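You operate a simulated robot arm through the tools that you are given. There is no shell and no other tool.

The job below is to be done with a simulated robot arm. You get a single attempt, and the scene is never put back.

JOB
Swap plate C's 2 mm shim for the shim or shims that close the gap, and clamp them.
Fine: fewest shims that fill the gap; the 2 mm shim ends fully out.

Only the result counts: the job must be done as asked and must still hold three seconds after the hand-in. Knocking over, shifting, dropping, spilling or breaking anything else fails it.

ROBOT AND FRAMES
A 7-joint arm with a two-finger parallel gripper, fixed in place. Base frame: the origin is on the floor under the middle of its stand, x ahead of it, y to its left, z up; the work surface is at about z = 0.672. Units: m, degrees, N and s.
With the tool pointing down near the work surface it reaches from about 0.26 to 0.68 m from the base axis. Its first joint turns from -66.0 to 66.0 degrees. Payload 1.57 kg.
The TCP is the grasp point between the finger pads, 0.03 m short of the fingertips. In the tool frame z runs along the fingers and y along their closing line. Largest opening 0.11 m; finger width 0.024, thickness 0.012; the body of the gripper, 0.048 by 0.112 m, starts 0.078 m behind the TCP.
Orientation is that of the tool frame in the base frame, as a unit quaternion [x, y, z, w]. With the fingers straight down and closing along the base's y, the tool's x points along the base's -x, its y along +y and its z along -z.

CONTROLS
- The arm moves only by the tool play_rows. Its argument "plan" is a list of rows, each an object (a shift or turn left out is 0, a gripper value left out holds the last) with "angular": the turn, a rotation vector about the tool's x, y, z in rad, a list of three; "xyz": the shift along the tool's x, y, z in m, a list of three; "fingers": the opening, from 0 (shut) to 1 (fully open). In form: [{"angular": [rx, ry, rz], "xyz": [dx, dy, dz], "fingers": fingers}, ...]. A call has 1 to 20 rows; each row shifts and turns the commanded pose from where the row before left it, along the tool's axes as they then stand. A row lasts 0.2 s, in which the tool goes at most 0.05 m and 8.6 degrees; a call with a longer step from one row to the next is refused whole, and so is a gripper value outside its range. Where a pose cannot be reached the arm comes as near as it can. A force on the tool above 60 N (or 10 N above the force at the start of the call, whichever is more), or a blocked arm, ends the call early, and 0.2 s more pass. Each finger travels about 0.108 m/s and halts on what it meets, pressing with about 32 N; the grip force reading is that of the motor and also rises with nothing between the fingers. The clock runs only during rows and for 0.2 s after the last one: add rows that do not move to give the fingers time. It gives the time, the measured TCP pose, the force on the tool (base axes), the opening and the grip force at its end, in the units of the frame above (readings bear some noise), with the torque about the TCP (base axes, N m) and any sound that the robot's microphone picked up.
- Cameras (640 x 400 px; columns grow to the right, rows downward): "scene" is fixed at [0.1669, -0.4052, 1.3877]; the picture's right is [0.70, -0.72, 0.00], its down [-0.52, -0.51, -0.68] and it looks along [0.49, 0.48, -0.73] (base axes); focal length 312 px, centre (320, 200). "wrist" rides on the gripper at [0.07, 0.016, -0.141] in the tool frame; the picture's right is [-0.23, 0.97, 0.00], its down [-0.85, -0.20, -0.48] and it looks along [-0.47, -0.11, 0.88] (tool axes); focal length 222 px, centre (320, 200).
- grab_frame(camera): a new picture of that camera. The clock stands still meanwhile.
- locate(camera, pixels): for up to 12 pixels [column, row] of the newest picture of that camera ("zoom" is the newest enlarged one), the place [x, y, z] in the base frame of the surface seen there, good to about 0.003 m. The clock stands still meanwhile.
- zoom(camera, box): a new picture of the part [left, top, right, bottom] of that camera's present view, enlarged. The clock stands still meanwhile.
- close_job(): hands the job in; it is judged then, once.

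Unless the task says otherwise, let go and move clear before handing in.

The tools are called after ">>>" as a command line: name --argument value ..., lists and objects as JSON in quotes. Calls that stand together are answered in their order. play_rows: Moves the arm, as the interface text tells. Its arguments: {"type":"object","properties":{"plan":{"type":"array","items":{"type":"object","properties":{"angular":{"type":"array","items":{"type":"number"}},"xyz":{"type":"array","items":{"type":"number"}},"fingers":{"type":"number"}}}}},"required":["plan"]} The other tools are called the same way: grab_frame (camera) takes a picture; locate (camera, pixels) gives the place of the surface under pixels of a picture; zoom (camera, box) takes an enlarged picture of a part of a camera's view; close_job () hands the job in.

At the start:

```text
clock: 0.0
position: [0.4813, 0.0929, 1.0435]
orientation: [0.0, 1.0, 0.0, -0.001]
wrist_force: [0.4, 0.3, -0.6]
ft_torque: [0.02, 0.02, 0.01]
opening: 0.11
gripper_force: 0.0
```

scene: 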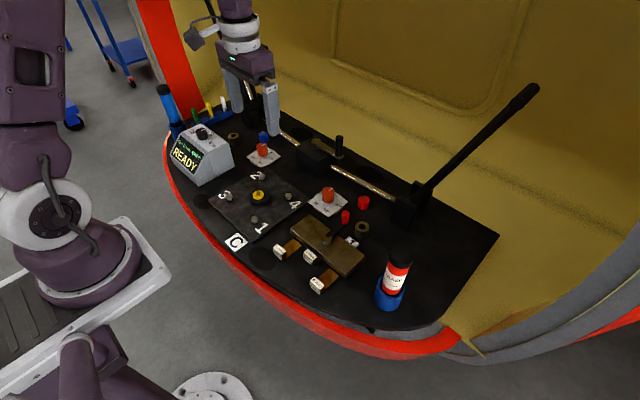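
wrist: 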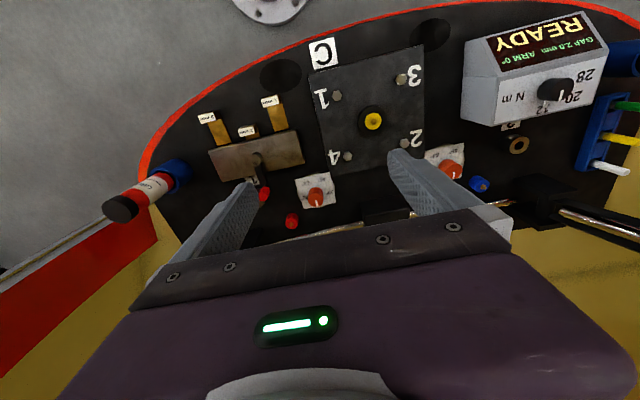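

The scene shows a console with plate C, a display reading "READY" near (185,155), and a clamp-like block with tagged shims near (325,250). I'll zoom in on these before moving.

>>> zoom --camera "scene" --box '[240, 170, 400, 310]'

>>> zoom --camera "scene" --box '[150, 80, 310, 220]'

>>> zoom --camera "wrist" --box '[180, 80, 340, 220]'

>>> zoom --camera "wrist" --box '[440, 0, 640, 200]'

```text
2.86 times, centred on (320, 240) of scene
```

zoom: 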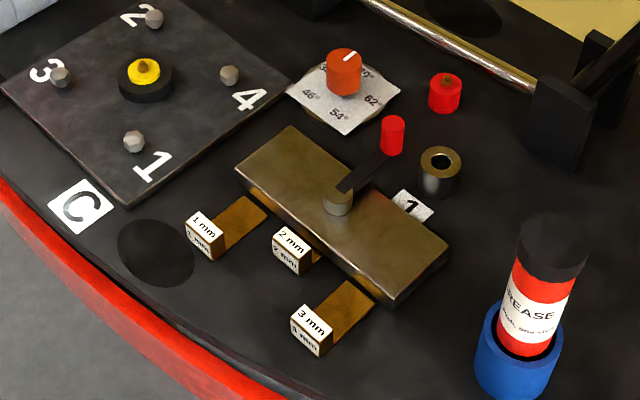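

```text
2.86 times, centred on (230, 150) of scene
```

zoom: 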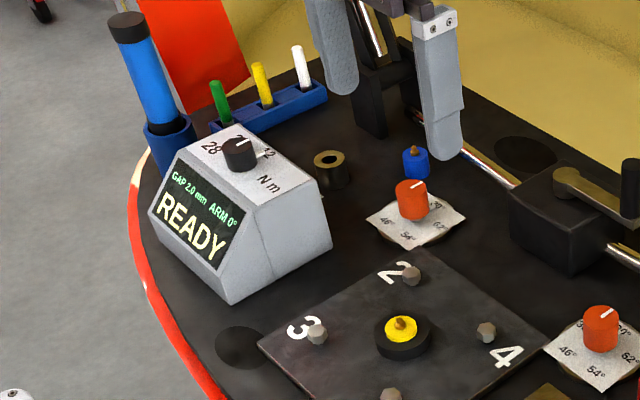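

```text
2.86 times, centred on (260, 150) of wrist
```

zoom: 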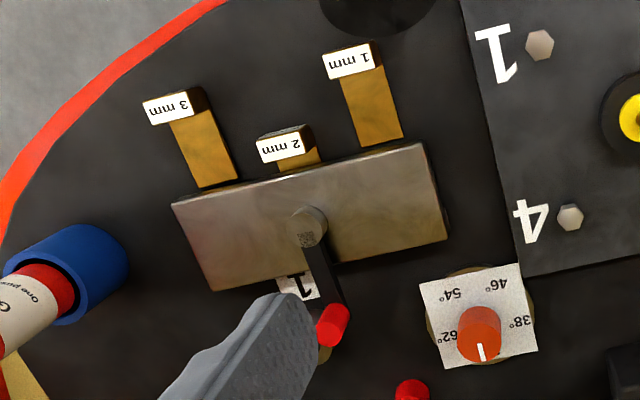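

```text
2.00 times, centred on (540, 100) of wrist
```

zoom: 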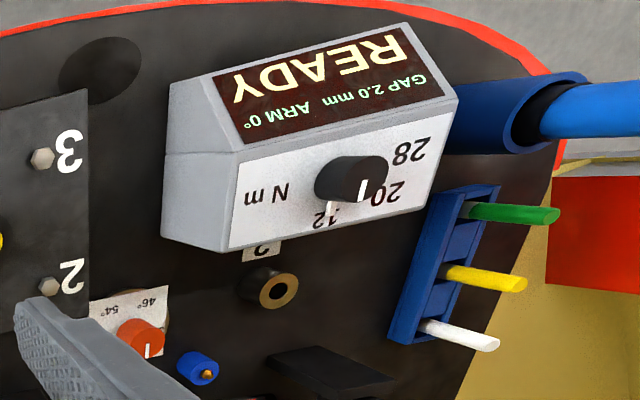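

The display reads "GAP 2.0 mm ARM 0°", and a brass plate with a red-knobbed lever holds the 2 mm shim, with the 1 mm and 3 mm shims beside it. I'll measure the main features next.

>>> zoom --camera "scene" --box '[270, 200, 380, 300]'

>>> zoom --camera "wrist" --box '[190, 80, 310, 200]'

>>> zoom --camera "scene" --box '[280, 80, 540, 240]'

>>> locate --camera "scene" --pixels '[[237, 242], [280, 250], [310, 257], [317, 285], [323, 280], [325, 240], [346, 218], [363, 203], [362, 229], [258, 195], [300, 220], [352, 268]]'

```text
4.00 times, centred on (325, 250) of scene
```

zoom: 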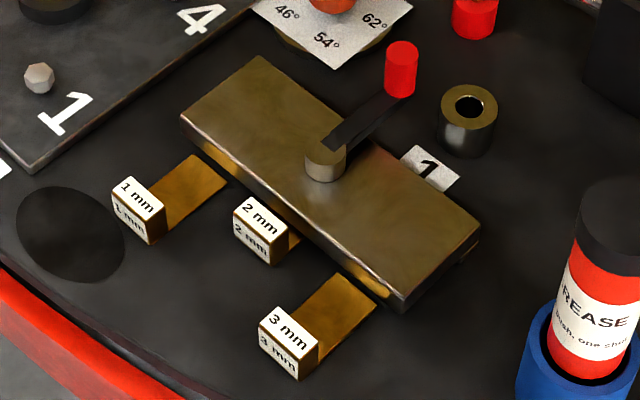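

```text
3.33 times, centred on (250, 140) of wrist
```

zoom: 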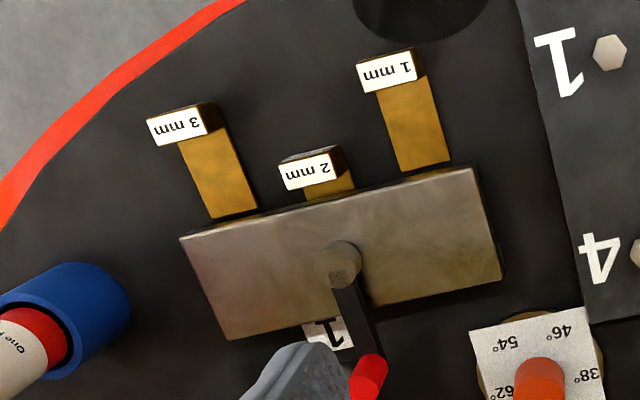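

```text
2.46 times, centred on (410, 160) of scene
```

zoom: 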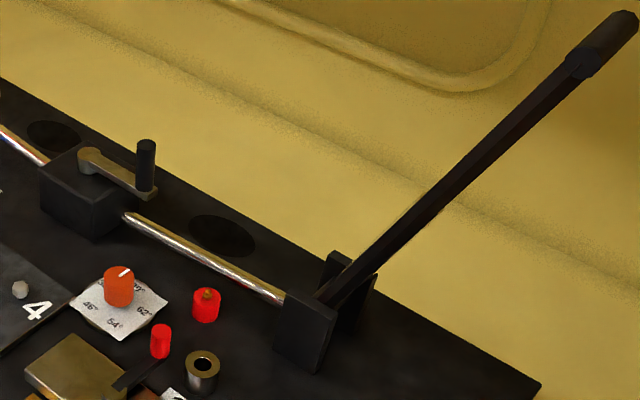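

```text
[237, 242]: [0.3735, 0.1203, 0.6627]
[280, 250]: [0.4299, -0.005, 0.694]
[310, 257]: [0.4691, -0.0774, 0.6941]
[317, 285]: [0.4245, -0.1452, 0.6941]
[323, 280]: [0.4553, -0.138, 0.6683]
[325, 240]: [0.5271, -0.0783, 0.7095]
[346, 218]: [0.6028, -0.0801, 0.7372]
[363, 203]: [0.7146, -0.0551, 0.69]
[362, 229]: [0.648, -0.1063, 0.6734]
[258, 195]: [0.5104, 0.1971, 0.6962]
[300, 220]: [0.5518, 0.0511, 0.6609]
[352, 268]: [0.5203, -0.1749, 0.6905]
```

The shim handles' tops are at about z=0.694, and the clamp post is near (0.527,-0.078) with its lever pointing toward +x. I'll bring the wrist camera closer to the clamp for a better view, staying well above everything.

>>> play_rows --plan '[{"xyz": [0.012, -0.0257, 0.03]}, {"xyz": [0.012, -0.0257, 0.03]}, {"xyz": [0.012, -0.0257, 0.03]}, {"xyz": [0.012, -0.0257, 0.03]}, {"xyz": [0.012, -0.0257, 0.03]}, {"xyz": [0.012, -0.0257, 0.03]}, {}]'

>>> grab_frame --camera "wrist"

>>> grab_frame --camera "scene"

```text
clock: 1.6
position: [0.4131, -0.0641, 0.8651]
orientation: [0.0, 1.0, 0.0, 0.001]
wrist_force: [-0.5, 0.0, -0.6]
ft_torque: [-0.01, 0.01, -0.03]
opening: 0.11
gripper_force: 0.0
```

```text
taken
```

wrist: 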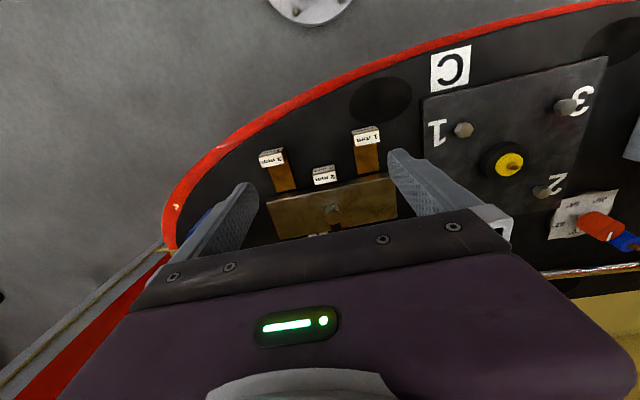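

```text
taken
```

scene: 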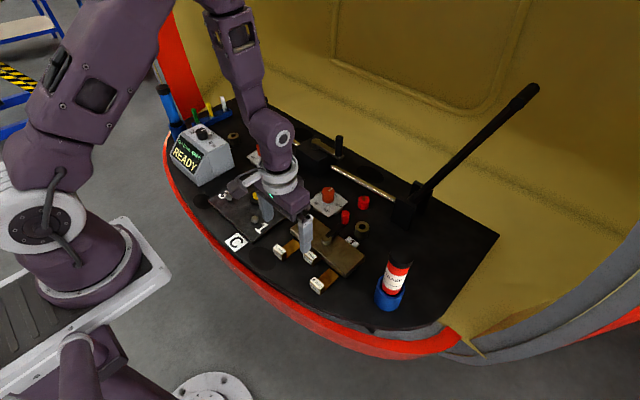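

The wrist view now shows the three shims at about (272,160), (325,175) and (367,135) in front of the brass plate. I'll enlarge it.

>>> zoom --camera "wrist" --box '[250, 115, 410, 245]'

>>> zoom --camera "scene" --box '[160, 110, 240, 190]'

>>> locate --camera "wrist" --pixels '[[271, 158], [282, 178], [324, 173], [366, 136], [368, 160], [333, 209], [270, 215], [394, 190], [300, 165], [342, 160]]'

```text
3.08 times, centred on (330, 180) of wrist
```

zoom: 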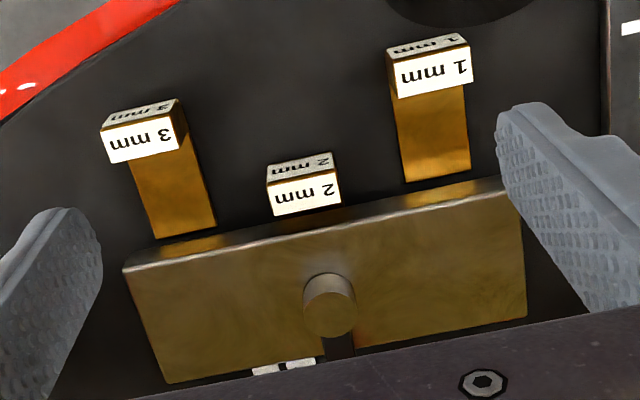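

```text
5.00 times, centred on (200, 150) of scene
```

zoom: 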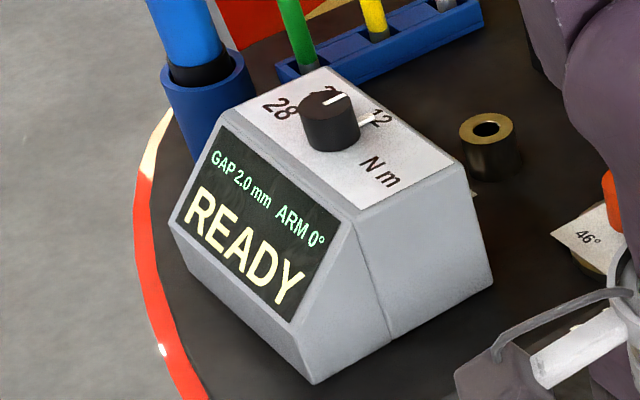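

```text
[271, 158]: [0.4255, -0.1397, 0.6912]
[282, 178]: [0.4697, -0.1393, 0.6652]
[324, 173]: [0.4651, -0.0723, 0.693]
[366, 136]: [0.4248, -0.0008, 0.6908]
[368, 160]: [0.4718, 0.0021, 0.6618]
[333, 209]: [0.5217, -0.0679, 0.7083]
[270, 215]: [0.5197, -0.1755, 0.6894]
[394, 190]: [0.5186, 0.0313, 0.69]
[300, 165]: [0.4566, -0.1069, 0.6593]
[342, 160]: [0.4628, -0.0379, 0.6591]
```

The plate's front edge is near x≈0.475 and the surface around it reads z≈0.660. The lever is hidden behind the gripper, so I'll move forward and up to see it.

>>> play_rows --plan '[{"xyz": [-0.03, 0, -0.02]}, {"xyz": [-0.03, 0, -0.02]}, {"xyz": [-0.03, 0, -0.01]}, {"xyz": [-0.03, 0, 0]}, {}]'

>>> zoom --camera "wrist" --box '[220, 80, 440, 260]'

>>> grab_frame --camera "wrist"

```text
clock: 2.8
position: [0.5294, -0.0611, 0.9128]
orientation: [0.0, 1.0, 0.0, 0.0]
wrist_force: [0.5, 0.0, -0.3]
ft_torque: [-0.02, 0.01, 0.0]
opening: 0.1099
gripper_force: 0.1
```

```text
2.22 times, centred on (330, 170) of wrist
```

zoom: 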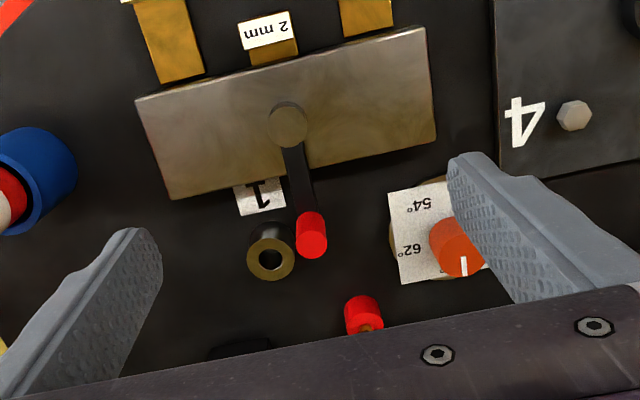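

```text
taken
```

wrist: 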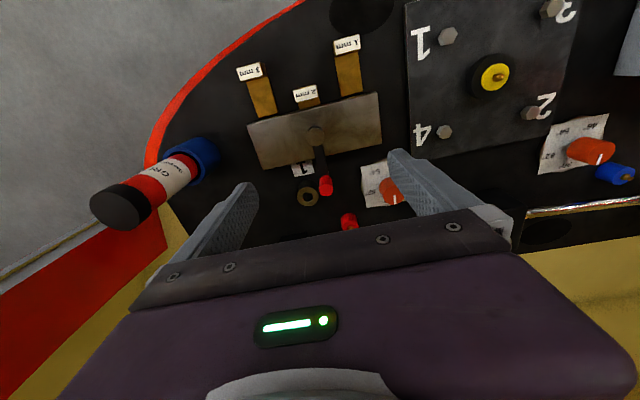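

The lever runs from the post to a red knob at about (327,185) in the wrist view. I'll get precise positions of the knob, arm and nearby bush.

>>> locate --camera "zoom" --pixels '[[312, 218], [314, 250], [300, 190], [295, 160], [288, 130], [270, 257], [140, 110], [430, 40], [170, 195], [432, 140], [265, 30], [360, 330]]'

>>> zoom --camera "scene" --box '[300, 180, 400, 260]'

>>> zoom --camera "wrist" --box '[280, 120, 360, 220]'

```text
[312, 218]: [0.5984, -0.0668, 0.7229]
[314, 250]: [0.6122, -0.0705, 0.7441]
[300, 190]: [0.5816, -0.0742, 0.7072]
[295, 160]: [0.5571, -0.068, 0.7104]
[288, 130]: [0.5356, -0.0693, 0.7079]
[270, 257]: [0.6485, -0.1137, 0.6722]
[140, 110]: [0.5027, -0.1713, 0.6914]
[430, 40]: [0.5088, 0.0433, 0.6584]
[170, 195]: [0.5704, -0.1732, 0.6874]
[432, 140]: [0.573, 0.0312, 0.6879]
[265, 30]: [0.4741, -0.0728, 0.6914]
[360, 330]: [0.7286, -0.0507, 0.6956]
```

```text
5.00 times, centred on (350, 220) of scene
```

zoom: 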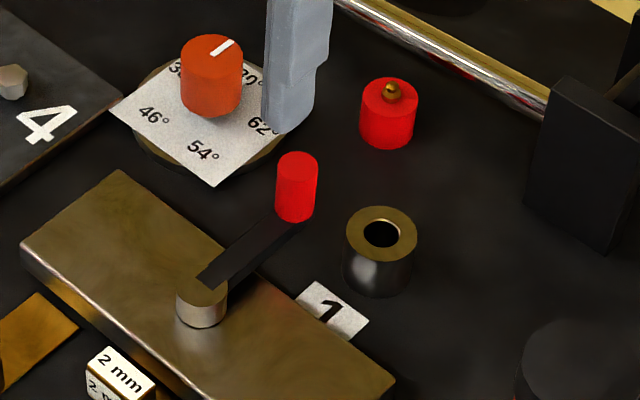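

```text
4.00 times, centred on (320, 170) of wrist
```

zoom: 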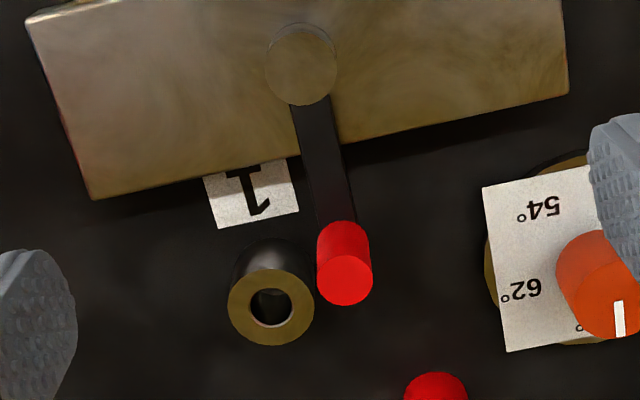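

The red knob looks vertical, with its top at z≈0.744 and axis near (0.605,-0.07), on a lever of about 0.075–0.08 m pointing +x. I'll refine these numbers from several pixels.

>>> locate --camera "zoom" --pixels '[[345, 281], [325, 281], [364, 281], [345, 300], [345, 264], [301, 76], [275, 70], [330, 70], [301, 100], [300, 55], [325, 180], [308, 120]]'

>>> locate --camera "scene" --pixels '[[349, 213], [344, 222], [341, 238], [325, 238], [326, 246], [362, 228], [332, 190], [328, 200], [405, 215], [470, 150], [535, 90]]'

```text
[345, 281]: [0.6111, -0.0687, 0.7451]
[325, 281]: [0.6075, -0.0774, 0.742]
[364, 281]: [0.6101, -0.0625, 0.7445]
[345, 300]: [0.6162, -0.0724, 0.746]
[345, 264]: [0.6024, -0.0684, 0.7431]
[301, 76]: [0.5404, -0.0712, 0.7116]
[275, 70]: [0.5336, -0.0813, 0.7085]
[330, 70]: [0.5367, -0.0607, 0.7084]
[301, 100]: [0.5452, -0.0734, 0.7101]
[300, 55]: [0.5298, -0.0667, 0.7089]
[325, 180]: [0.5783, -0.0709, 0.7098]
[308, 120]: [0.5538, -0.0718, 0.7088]
```

```text
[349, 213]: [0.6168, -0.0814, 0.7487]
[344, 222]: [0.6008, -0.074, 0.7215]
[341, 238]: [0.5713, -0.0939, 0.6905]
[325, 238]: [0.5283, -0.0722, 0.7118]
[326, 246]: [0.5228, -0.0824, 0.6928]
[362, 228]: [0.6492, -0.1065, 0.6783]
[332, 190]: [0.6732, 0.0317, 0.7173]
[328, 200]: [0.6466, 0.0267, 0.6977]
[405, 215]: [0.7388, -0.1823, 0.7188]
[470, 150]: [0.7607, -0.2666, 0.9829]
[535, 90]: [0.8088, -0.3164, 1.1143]
```

Knob axis is about (0.608,-0.072) and post about (0.533,-0.073). I'll move the tool above the knob with the fingers partly closed and check the alignment.

>>> play_rows --plan '[{"xyz": [-0.0194, -0.00275, 0.025], "fingers": 0.45}, {"xyz": [-0.0194, -0.00275, 0.025]}, {"xyz": [-0.0194, -0.00275, 0.025]}, {"xyz": [-0.0194, -0.00275, 0.025]}, {}, {}]'

>>> grab_frame --camera "wrist"

>>> zoom --camera "wrist" --box '[250, 100, 410, 240]'

>>> zoom --camera "scene" --box '[280, 150, 400, 250]'

```text
clock: 4.2
position: [0.6074, -0.0712, 0.8139]
orientation: [0.0, 1.0, 0.001, 0.001]
wrist_force: [0.2, 0.1, 0.7]
ft_torque: [0.0, -0.02, -0.02]
opening: 0.0496
gripper_force: 0.1
```

```text
taken
```

wrist: 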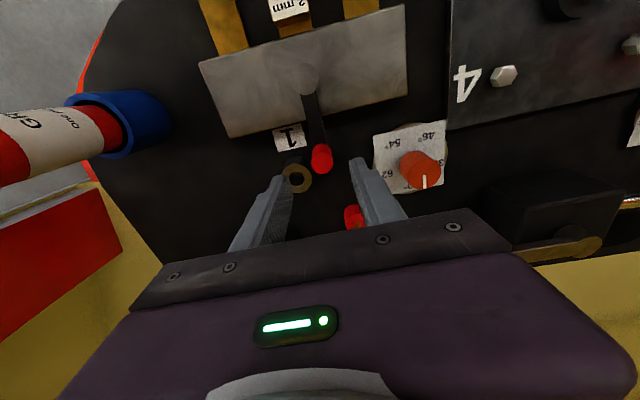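

```text
2.86 times, centred on (330, 170) of wrist
```

zoom: 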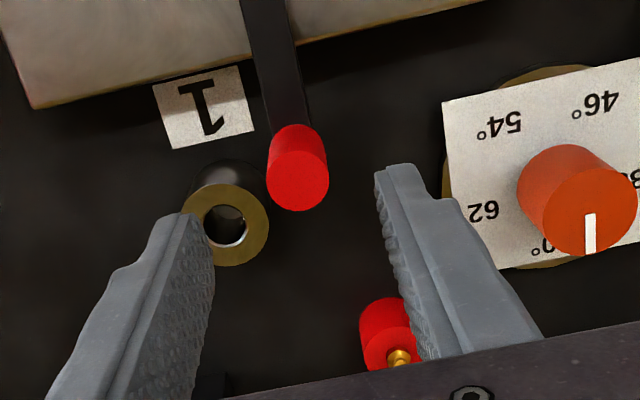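

```text
4.00 times, centred on (340, 200) of scene
```

zoom: 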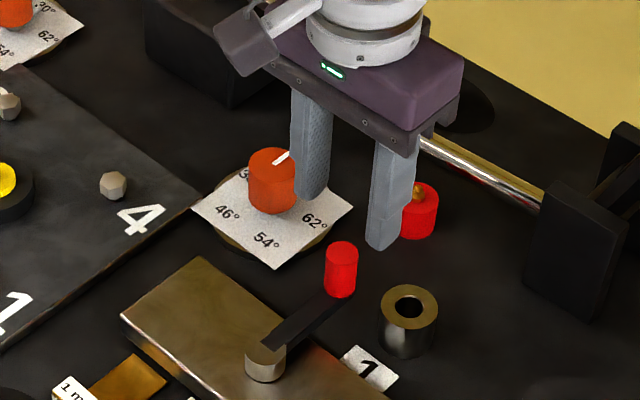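

The knob centre computes to (0.611,-0.071) with about 0.022 m diameter, and the post to (0.5375,-0.071). I'll lower the fingers either side of the knob and narrow them without gripping.

>>> play_rows --plan '[{"xyz": [-0.004, 0, 0.023], "fingers": 0.45}, {"xyz": [0, 0, 0.023]}, {"xyz": [0, 0, 0.023]}, {"fingers": 0.3}, {"fingers": 0.3}, {}]'

>>> zoom --camera "wrist" --box '[250, 130, 410, 270]'

>>> zoom --camera "scene" --box '[280, 150, 400, 250]'

```text
clock: 5.6
position: [0.6122, -0.0717, 0.744]
orientation: [0.0, 1.0, 0.0, 0.001]
wrist_force: [0.0, -0.4, 0.6]
ft_torque: [0.0, 0.01, 0.0]
opening: 0.0334
gripper_force: 0.1
```

```text
2.86 times, centred on (330, 200) of wrist
```

zoom: 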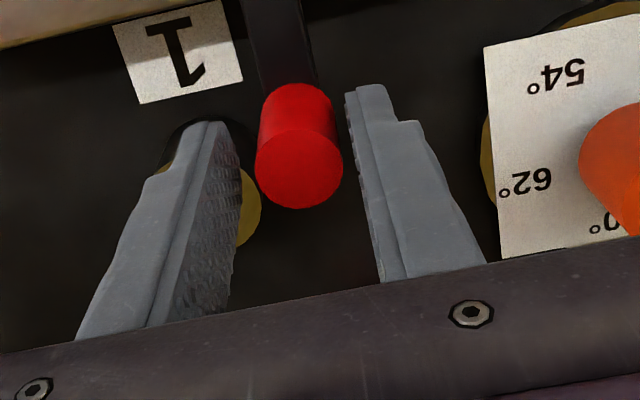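

```text
4.00 times, centred on (340, 200) of scene
```

zoom: 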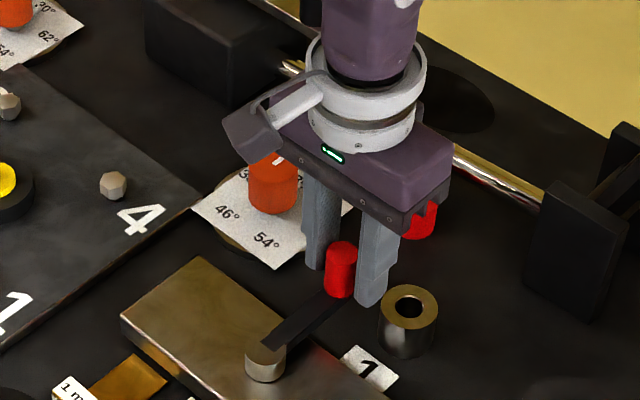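

The knob sits between the fingers with a few mm of clearance each side. I'll narrow slightly and try a small counter-clockwise swing (toward +y), watching the force and display.

>>> play_rows --plan '[{"xyz": [0.003, 0.001, 0], "fingers": 0.24}, {}, {"xyz": [0.0002, 0.004, 0], "angular": [0, 0, -0.055]}, {"xyz": [0.0002, 0.004, 0], "angular": [0, 0, -0.055]}, {}]'

>>> zoom --camera "scene" --box '[280, 170, 400, 270]'

>>> zoom --camera "scene" --box '[160, 110, 240, 190]'

```text
clock: 6.8
position: [0.6078, -0.0648, 0.7451]
orientation: [-0.055, 0.998, -0.001, 0.0]
wrist_force: [-1.5, -6.2, 0.1]
ft_torque: [-0.11, 0.06, -0.03]
opening: 0.0322
gripper_force: 2.6
```

```text
4.00 times, centred on (340, 220) of scene
```

zoom: 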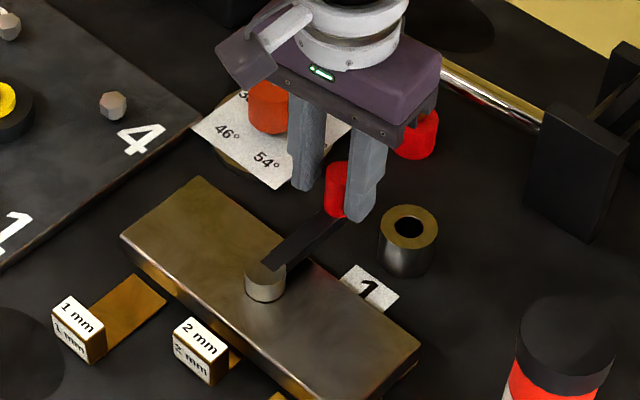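

```text
5.00 times, centred on (200, 150) of scene
```

zoom: 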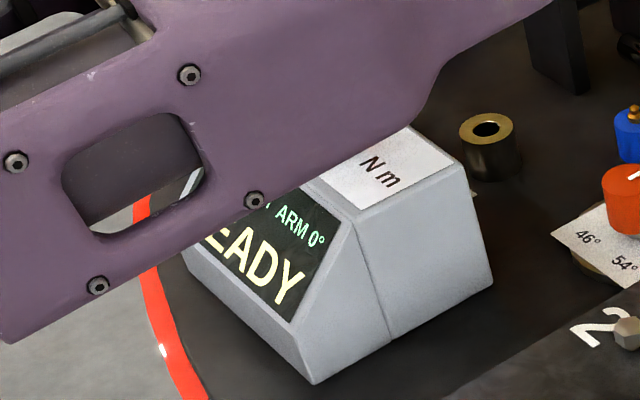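

The tool moved 8 mm but the knob stayed put (force -6 N in y, fingers pushed back to 0.0322), so it resists counter-clockwise. I'll try the other way with the same gentle motion to compare.

>>> play_rows --plan '[{"xyz": [0, -0.004, 0], "angular": [0, 0, 0.055]}, {"xyz": [0, -0.004, 0], "angular": [0, 0, 0.055]}, {}, {"xyz": [0.0002, -0.004, 0], "angular": [0, 0, 0.055]}, {"xyz": [0.0002, -0.004, 0], "angular": [0, 0, 0.055]}, {}]'

>>> zoom --camera "scene" --box '[280, 170, 400, 270]'

```text
clock: 8.2
position: [0.6083, -0.0813, 0.744]
orientation: [0.055, 0.999, 0.0, 0.0]
wrist_force: [-0.3, 0.4, -0.5]
ft_torque: [-0.03, -0.01, -0.01]
opening: 0.0271
gripper_force: 1.0
```

```text
4.00 times, centred on (340, 220) of scene
```

zoom: 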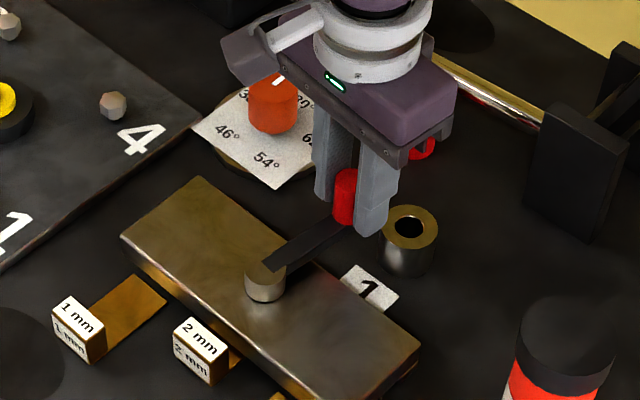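

The lever moved freely clockwise (knob to y≈-0.08, almost no force), so clockwise opens the clamp. I'll keep swinging it along the arc.

>>> play_rows --plan '[{"xyz": [0.00036, -0.0072, 0], "angular": [0, 0, 0.1]}, {"xyz": [0.00036, -0.0072, 0], "angular": [0, 0, 0.1]}, {"xyz": [0.00036, -0.0072, 0], "angular": [0, 0, 0.1]}, {"xyz": [0.00036, -0.0072, 0], "angular": [0, 0, 0.1]}, {"xyz": [0.00036, -0.0072, 0], "angular": [0, 0, 0.1]}, {"xyz": [0.00036, -0.0072, 0], "angular": [0, 0, 0.1]}, {}]'

>>> grab_frame --camera "scene"

>>> zoom --camera "scene" --box '[280, 180, 400, 280]'

```text
clock: 9.8
position: [0.5919, -0.1195, 0.7461]
orientation: [0.348, 0.938, 0.0, 0.001]
wrist_force: [0.1, 0.2, -0.2]
ft_torque: [-0.04, 0.0, 0.01]
opening: 0.0271
gripper_force: 0.5
```

```text
taken
```

scene: 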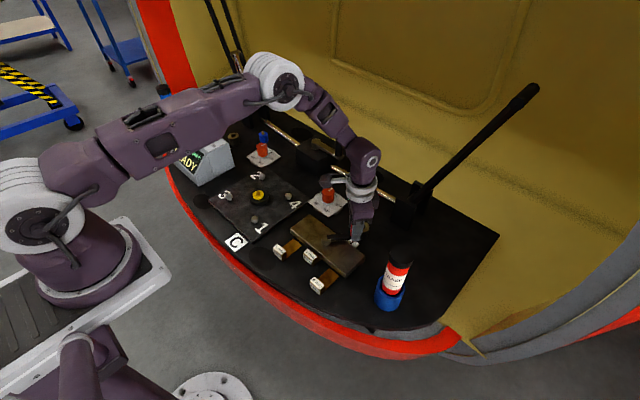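

```text
4.00 times, centred on (340, 230) of scene
```

zoom: 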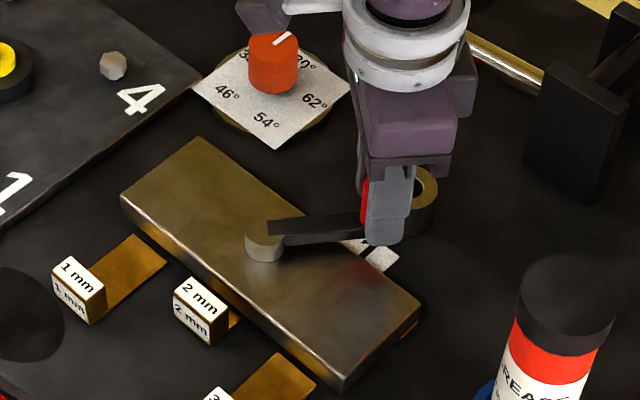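

The lever is following at about 41° with no resistance. I'll continue toward 90° and watch for a stop.

>>> play_rows --plan '[{"xyz": [0.00036, -0.0072, 0], "angular": [0, 0, 0.1]}, {"xyz": [0.00036, -0.0072, 0], "angular": [0, 0, 0.1]}, {"xyz": [0.00036, -0.0072, 0], "angular": [0, 0, 0.1]}, {"xyz": [0.00036, -0.0072, 0], "angular": [0, 0, 0.1]}, {"xyz": [0.00036, -0.0072, 0], "angular": [0, 0, 0.1]}, {"xyz": [0.00036, -0.0072, 0], "angular": [0, 0, 0.1]}, {"xyz": [0.00036, -0.0072, 0], "angular": [0, 0, 0.1]}, {}]'

>>> grab_frame --camera "scene"

>>> zoom --camera "scene" --box '[280, 180, 400, 280]'

>>> grab_frame --camera "wrist"

```text
clock: 11.6
position: [0.5476, -0.1429, 0.7463]
orientation: [0.648, 0.761, -0.001, 0.0]
wrist_force: [0.3, 0.1, -0.4]
ft_torque: [-0.02, -0.03, 0.01]
opening: 0.027
gripper_force: 0.1
```

```text
taken
```

scene: 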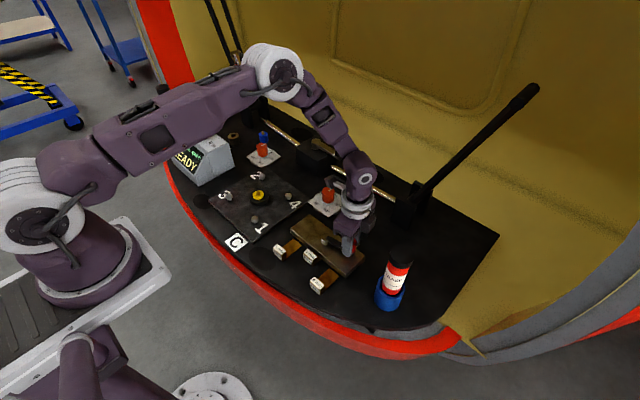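

```text
4.00 times, centred on (340, 230) of scene
```

zoom: 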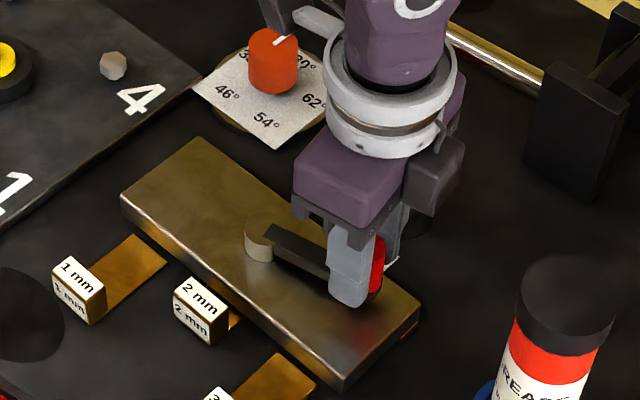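

```text
taken
```

wrist: 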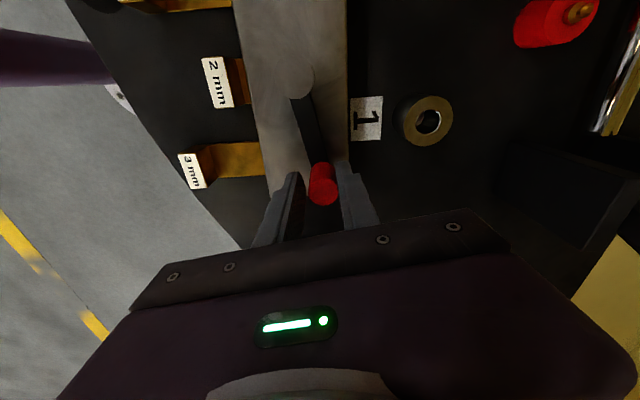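

The lever is at about 80° with no resistance yet. I'll go a little further to look for the stop.

>>> play_rows --plan '[{"xyz": [0.00036, -0.0072, 0], "angular": [0, 0, 0.1]}, {"xyz": [0.00036, -0.0072, 0], "angular": [0, 0, 0.1]}, {"xyz": [0.0002, -0.0045, 0], "angular": [0, 0, 0.06]}, {}]'

>>> zoom --camera "scene" --box '[280, 180, 400, 280]'

>>> zoom --camera "wrist" --box '[160, 20, 400, 240]'

>>> zoom --camera "scene" --box '[160, 110, 240, 190]'

```text
clock: 12.6
position: [0.5292, -0.1447, 0.7439]
orientation: [0.741, 0.671, 0.001, 0.001]
wrist_force: [5.6, 1.9, 0.6]
ft_torque: [0.01, -0.06, 0.03]
opening: 0.0318
gripper_force: 3.4
```

```text
4.00 times, centred on (340, 230) of scene
```

zoom: 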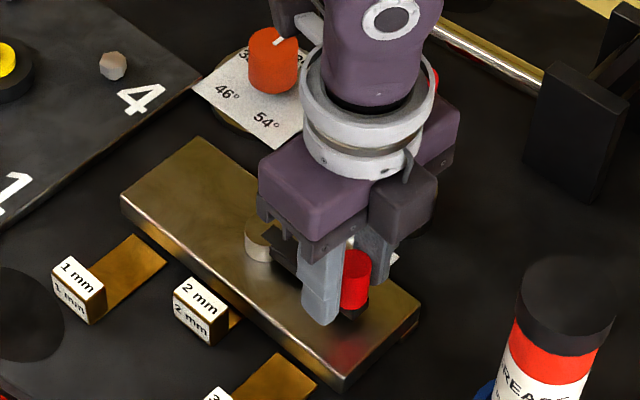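

```text
1.82 times, centred on (280, 130) of wrist
```

zoom: 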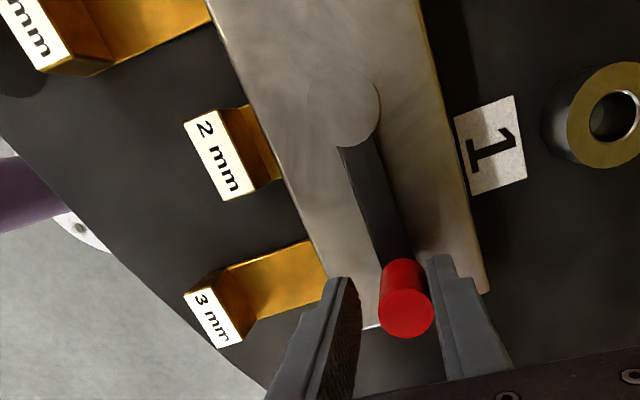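

```text
5.00 times, centred on (200, 150) of scene
```

zoom: 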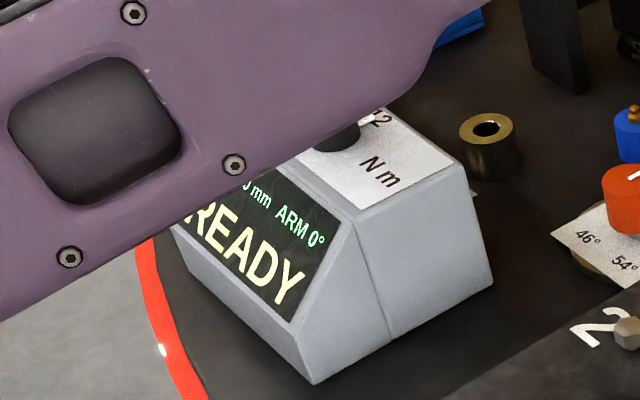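

The lever hit a stop at 90° (5.6 N), pointing along -y, so the clamp is fully open. I'll back off, open the fingers, lift, and turn the tool back.

>>> play_rows --plan '[{"xyz": [0, 0.006, 0]}, {"fingers": 0.45}, {}, {"xyz": [0, 0, -0.04]}, {"xyz": [0, 0, -0.04]}, {"angular": [0, 0, -0.139]}, {"angular": [0, 0, -0.139]}, {"angular": [0, 0, -0.139]}, {"angular": [0, 0, -0.139]}, {"angular": [0, 0, -0.139]}, {"angular": [0, 0, -0.139]}, {"angular": [0, 0, -0.139]}, {"angular": [0, 0, -0.139]}, {"angular": [0, 0, -0.139]}, {"angular": [0, 0, -0.139]}, {"angular": [0, 0, -0.139]}, {"angular": [0, 0, -0.139]}, {}]'

>>> grab_frame --camera "scene"

>>> grab_frame --camera "wrist"

```text
clock: 16.4
position: [0.5347, -0.1452, 0.8235]
orientation: [0.001, 1.0, 0.0, 0.0]
wrist_force: [0.4, -0.6, 0.8]
ft_torque: [-0.02, -0.03, 0.01]
opening: 0.0496
gripper_force: 0.0
```

```text
taken
```

scene: 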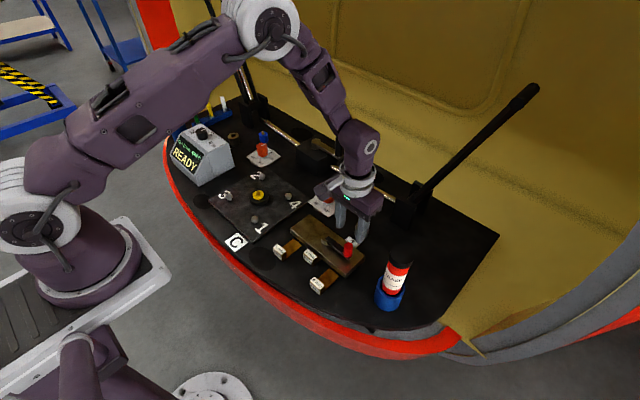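

```text
taken
```

wrist: 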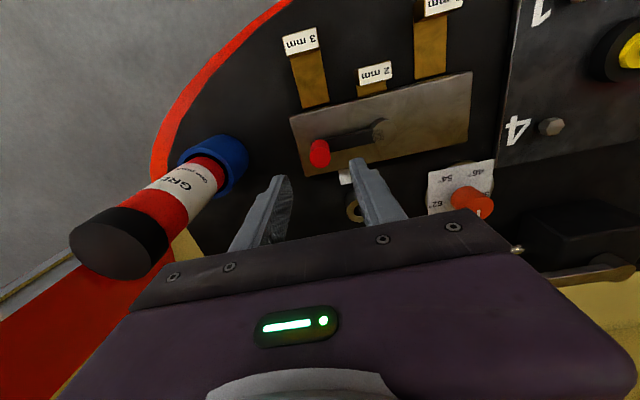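

The lever now points along -y over the plate. I'll move to the front to view the shims closely and read the display.

>>> play_rows --plan '[{"xyz": [0.03, 0.022, 0]}, {"xyz": [0.03, 0.022, 0]}, {"xyz": [0.03, 0.022, 0]}, {"xyz": [0.02, 0.011, 0]}, {}]'

>>> zoom --camera "scene" --box '[160, 110, 240, 190]'

>>> grab_frame --camera "wrist"

>>> zoom --camera "wrist" --box '[220, 80, 440, 250]'

```text
clock: 17.6
position: [0.4248, -0.0671, 0.8257]
orientation: [0.002, 1.0, 0.0, 0.0]
wrist_force: [-0.5, 0.4, 0.1]
ft_torque: [0.01, 0.03, 0.03]
opening: 0.0497
gripper_force: 0.1
```

```text
5.00 times, centred on (200, 150) of scene
```

zoom: 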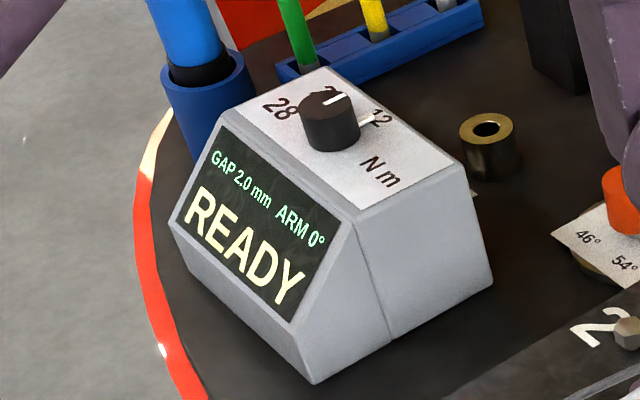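

```text
taken
```

wrist: 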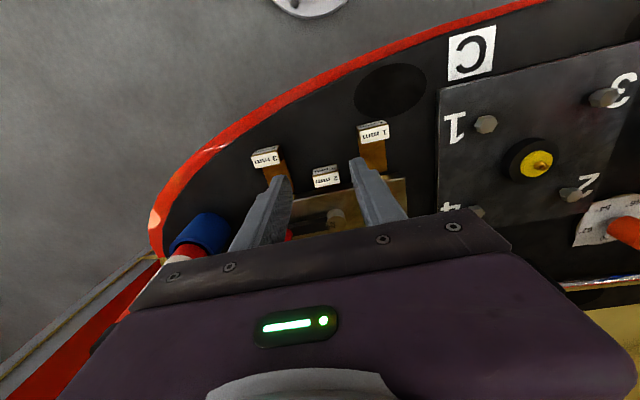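

```text
2.35 times, centred on (330, 165) of wrist
```

zoom: 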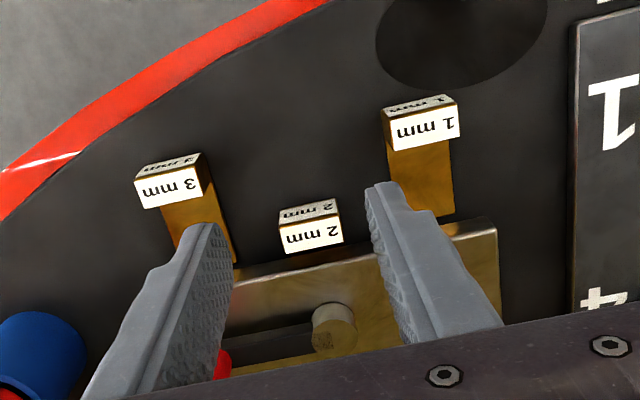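

The display still reads GAP 2.0 mm with the clamp open and the 2 mm shim in. I'll measure the 2 mm handle's exact position before gripping it.

>>> locate --camera "zoom" --pixels '[[284, 228], [341, 220], [341, 242], [287, 251], [313, 236], [138, 182], [200, 172], [385, 125], [455, 112], [310, 207], [320, 285], [260, 130]]'

>>> zoom --camera "wrist" --box '[300, 150, 360, 210]'

>>> zoom --camera "scene" --box '[290, 230, 350, 300]'

```text
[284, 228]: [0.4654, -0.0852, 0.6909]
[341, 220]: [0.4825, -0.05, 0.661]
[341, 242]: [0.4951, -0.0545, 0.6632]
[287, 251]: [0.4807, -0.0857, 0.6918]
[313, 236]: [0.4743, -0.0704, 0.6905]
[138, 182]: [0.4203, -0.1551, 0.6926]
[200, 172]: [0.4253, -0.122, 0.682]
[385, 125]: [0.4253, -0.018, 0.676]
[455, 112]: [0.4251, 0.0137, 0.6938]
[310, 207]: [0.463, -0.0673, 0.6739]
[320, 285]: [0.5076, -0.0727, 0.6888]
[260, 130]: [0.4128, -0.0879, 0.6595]
```

```text
6.67 times, centred on (330, 180) of wrist
```

zoom: 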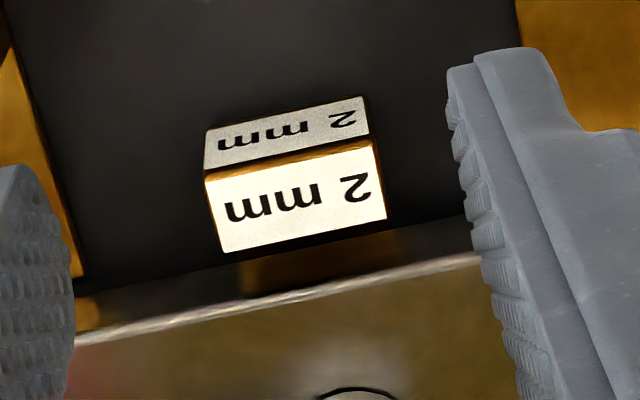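

```text
5.71 times, centred on (320, 265) of scene
```

zoom: 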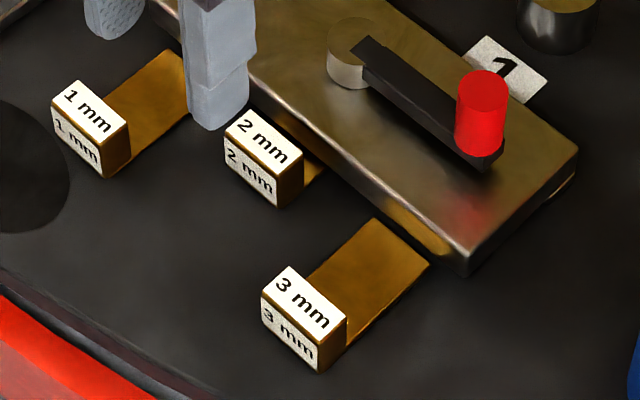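

The 2 mm handle block spans x 0.465–0.482 and y -0.0865 to -0.053, with its top at z≈0.692. I'll move to just above it and check before lowering.

>>> play_rows --plan '[{"xyz": [-0.0245, -0.0015, 0.03], "fingers": 0.52}, {"xyz": [-0.0243, -0.0015, 0.03]}, {"xyz": [0, 0, 0.03]}, {}]'

>>> zoom --camera "wrist" --box '[240, 100, 400, 240]'

>>> zoom --camera "scene" --box '[270, 200, 370, 290]'

```text
clock: 18.6
position: [0.4753, -0.0718, 0.7366]
orientation: [0.001, 1.0, 0.0, 0.0]
wrist_force: [0.9, 0.4, 0.3]
ft_torque: [0.01, 0.04, 0.03]
opening: 0.0573
gripper_force: 0.1
```

```text
2.86 times, centred on (320, 170) of wrist
```

zoom: 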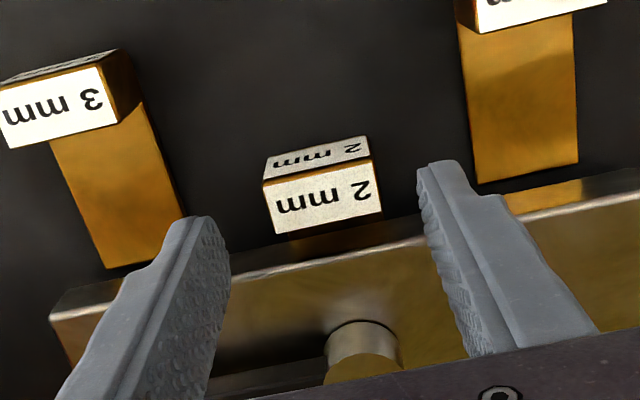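

```text
4.44 times, centred on (320, 245) of scene
```

zoom: 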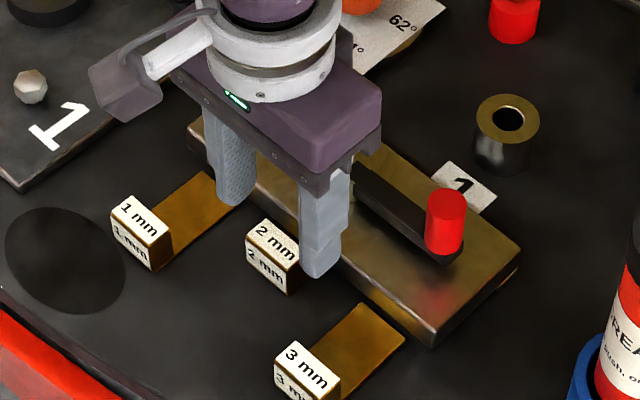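

The block centre is at about (0.4745,-0.071), right below the TCP at (0.4753,-0.0718). I'll lower to z≈0.698 and close on the handle.

>>> play_rows --plan '[{"xyz": [0, 0, 0.02]}, {"xyz": [0, 0, 0.0185]}, {}, {"fingers": 0.2}, {"fingers": 0.2}, {}]'

>>> zoom --camera "wrist" --box '[240, 120, 400, 260]'

>>> zoom --camera "scene" --box '[270, 200, 370, 290]'

```text
clock: 20.0
position: [0.4739, -0.0702, 0.6958]
orientation: [0.002, 1.0, 0.0, 0.0]
wrist_force: [-0.3, 0.6, -8.7]
ft_torque: [-0.02, -0.22, 0.07]
opening: 0.0351
gripper_force: 42.5
```

```text
2.86 times, centred on (320, 190) of wrist
```

zoom: 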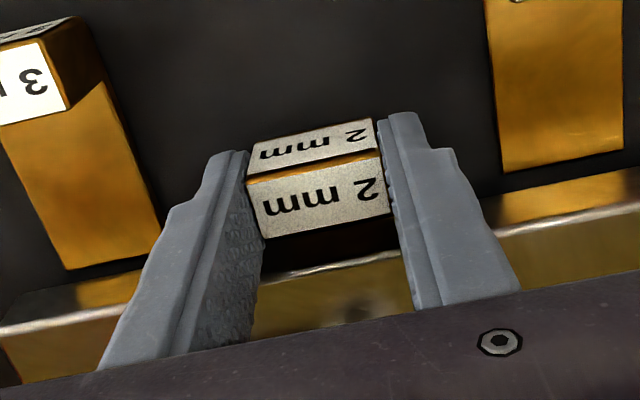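

```text
4.44 times, centred on (320, 245) of scene
```

zoom: 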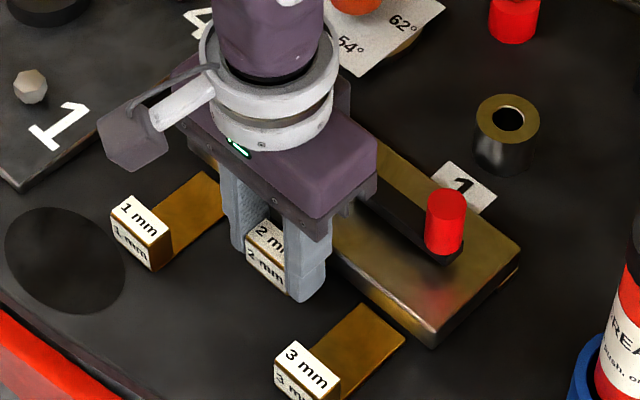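

I have the handle gripped (opening 0.0351, 42 N). I'll pull it back slowly along -x and watch the force.

>>> play_rows --plan '[{"xyz": [0.004, 0, 0]}, {"xyz": [0.006, 0, 0]}, {"xyz": [0.01, 0, 0]}, {}]'

>>> zoom --camera "wrist" --box '[240, 120, 400, 260]'

>>> zoom --camera "scene" --box '[270, 200, 370, 290]'

```text
clock: 21.0
position: [0.4539, -0.0707, 0.6963]
orientation: [0.002, 1.0, 0.0, 0.001]
wrist_force: [0.3, 1.0, 19.8]
ft_torque: [0.02, 0.35, 0.11]
opening: 0.0352
gripper_force: 42.3
```

```text
2.86 times, centred on (320, 190) of wrist
```

zoom: 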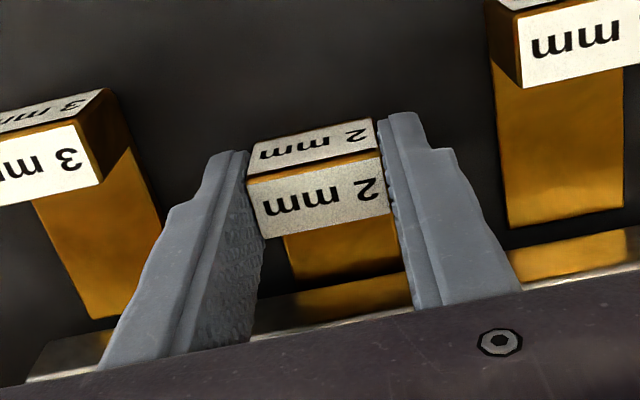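

```text
4.44 times, centred on (320, 245) of scene
```

zoom: 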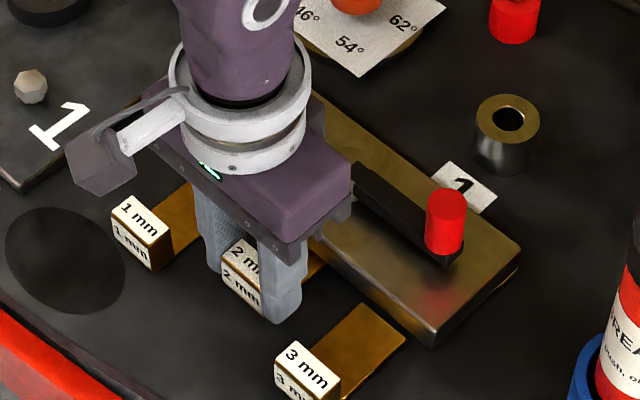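

The shim slid out 20 mm freely; there's now 19.8 N of upward force, so I'm pressing slightly down. I'll relax up 0.7 mm and keep pulling.

>>> play_rows --plan '[{"xyz": [0.006, 0, -0.0007]}, {"xyz": [0.01, 0, 0]}, {"xyz": [0.01, 0, 0]}, {}]'

>>> zoom --camera "wrist" --box '[240, 120, 400, 260]'

>>> zoom --camera "scene" --box '[270, 200, 370, 290]'

>>> zoom --camera "scene" --box '[160, 110, 240, 190]'

```text
clock: 22.0
position: [0.4298, -0.0689, 0.6961]
orientation: [0.001, 1.0, 0.0, 0.0]
wrist_force: [10.0, 1.1, -28.4]
ft_torque: [-0.01, -0.24, 0.12]
opening: 0.0352
gripper_force: 42.0
```

```text
2.86 times, centred on (320, 190) of wrist
```

zoom: 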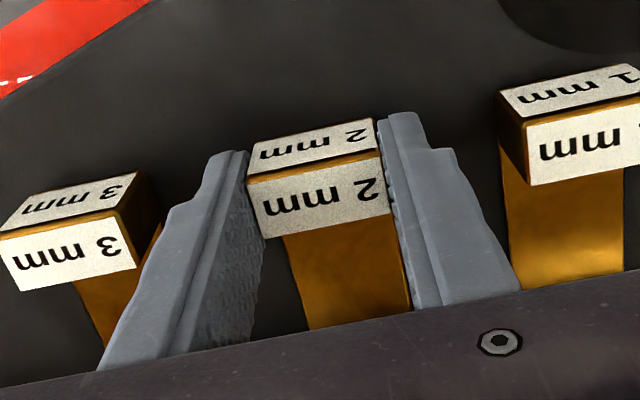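

```text
4.44 times, centred on (320, 245) of scene
```

zoom: 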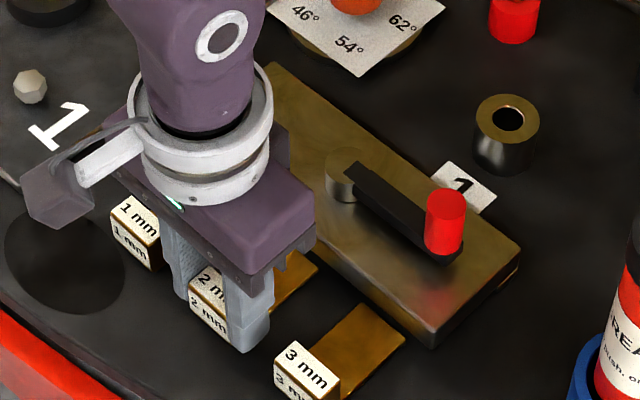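

```text
5.00 times, centred on (200, 150) of scene
```

zoom: 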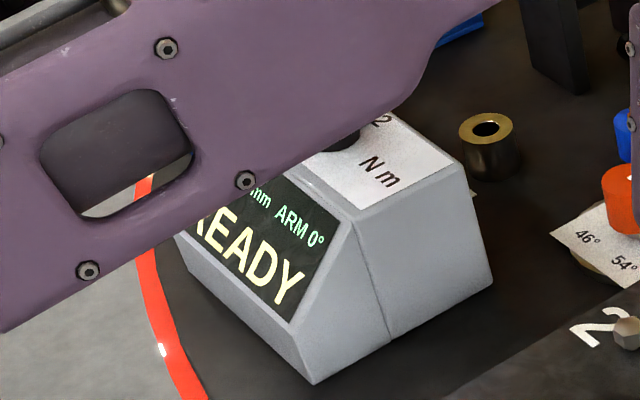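

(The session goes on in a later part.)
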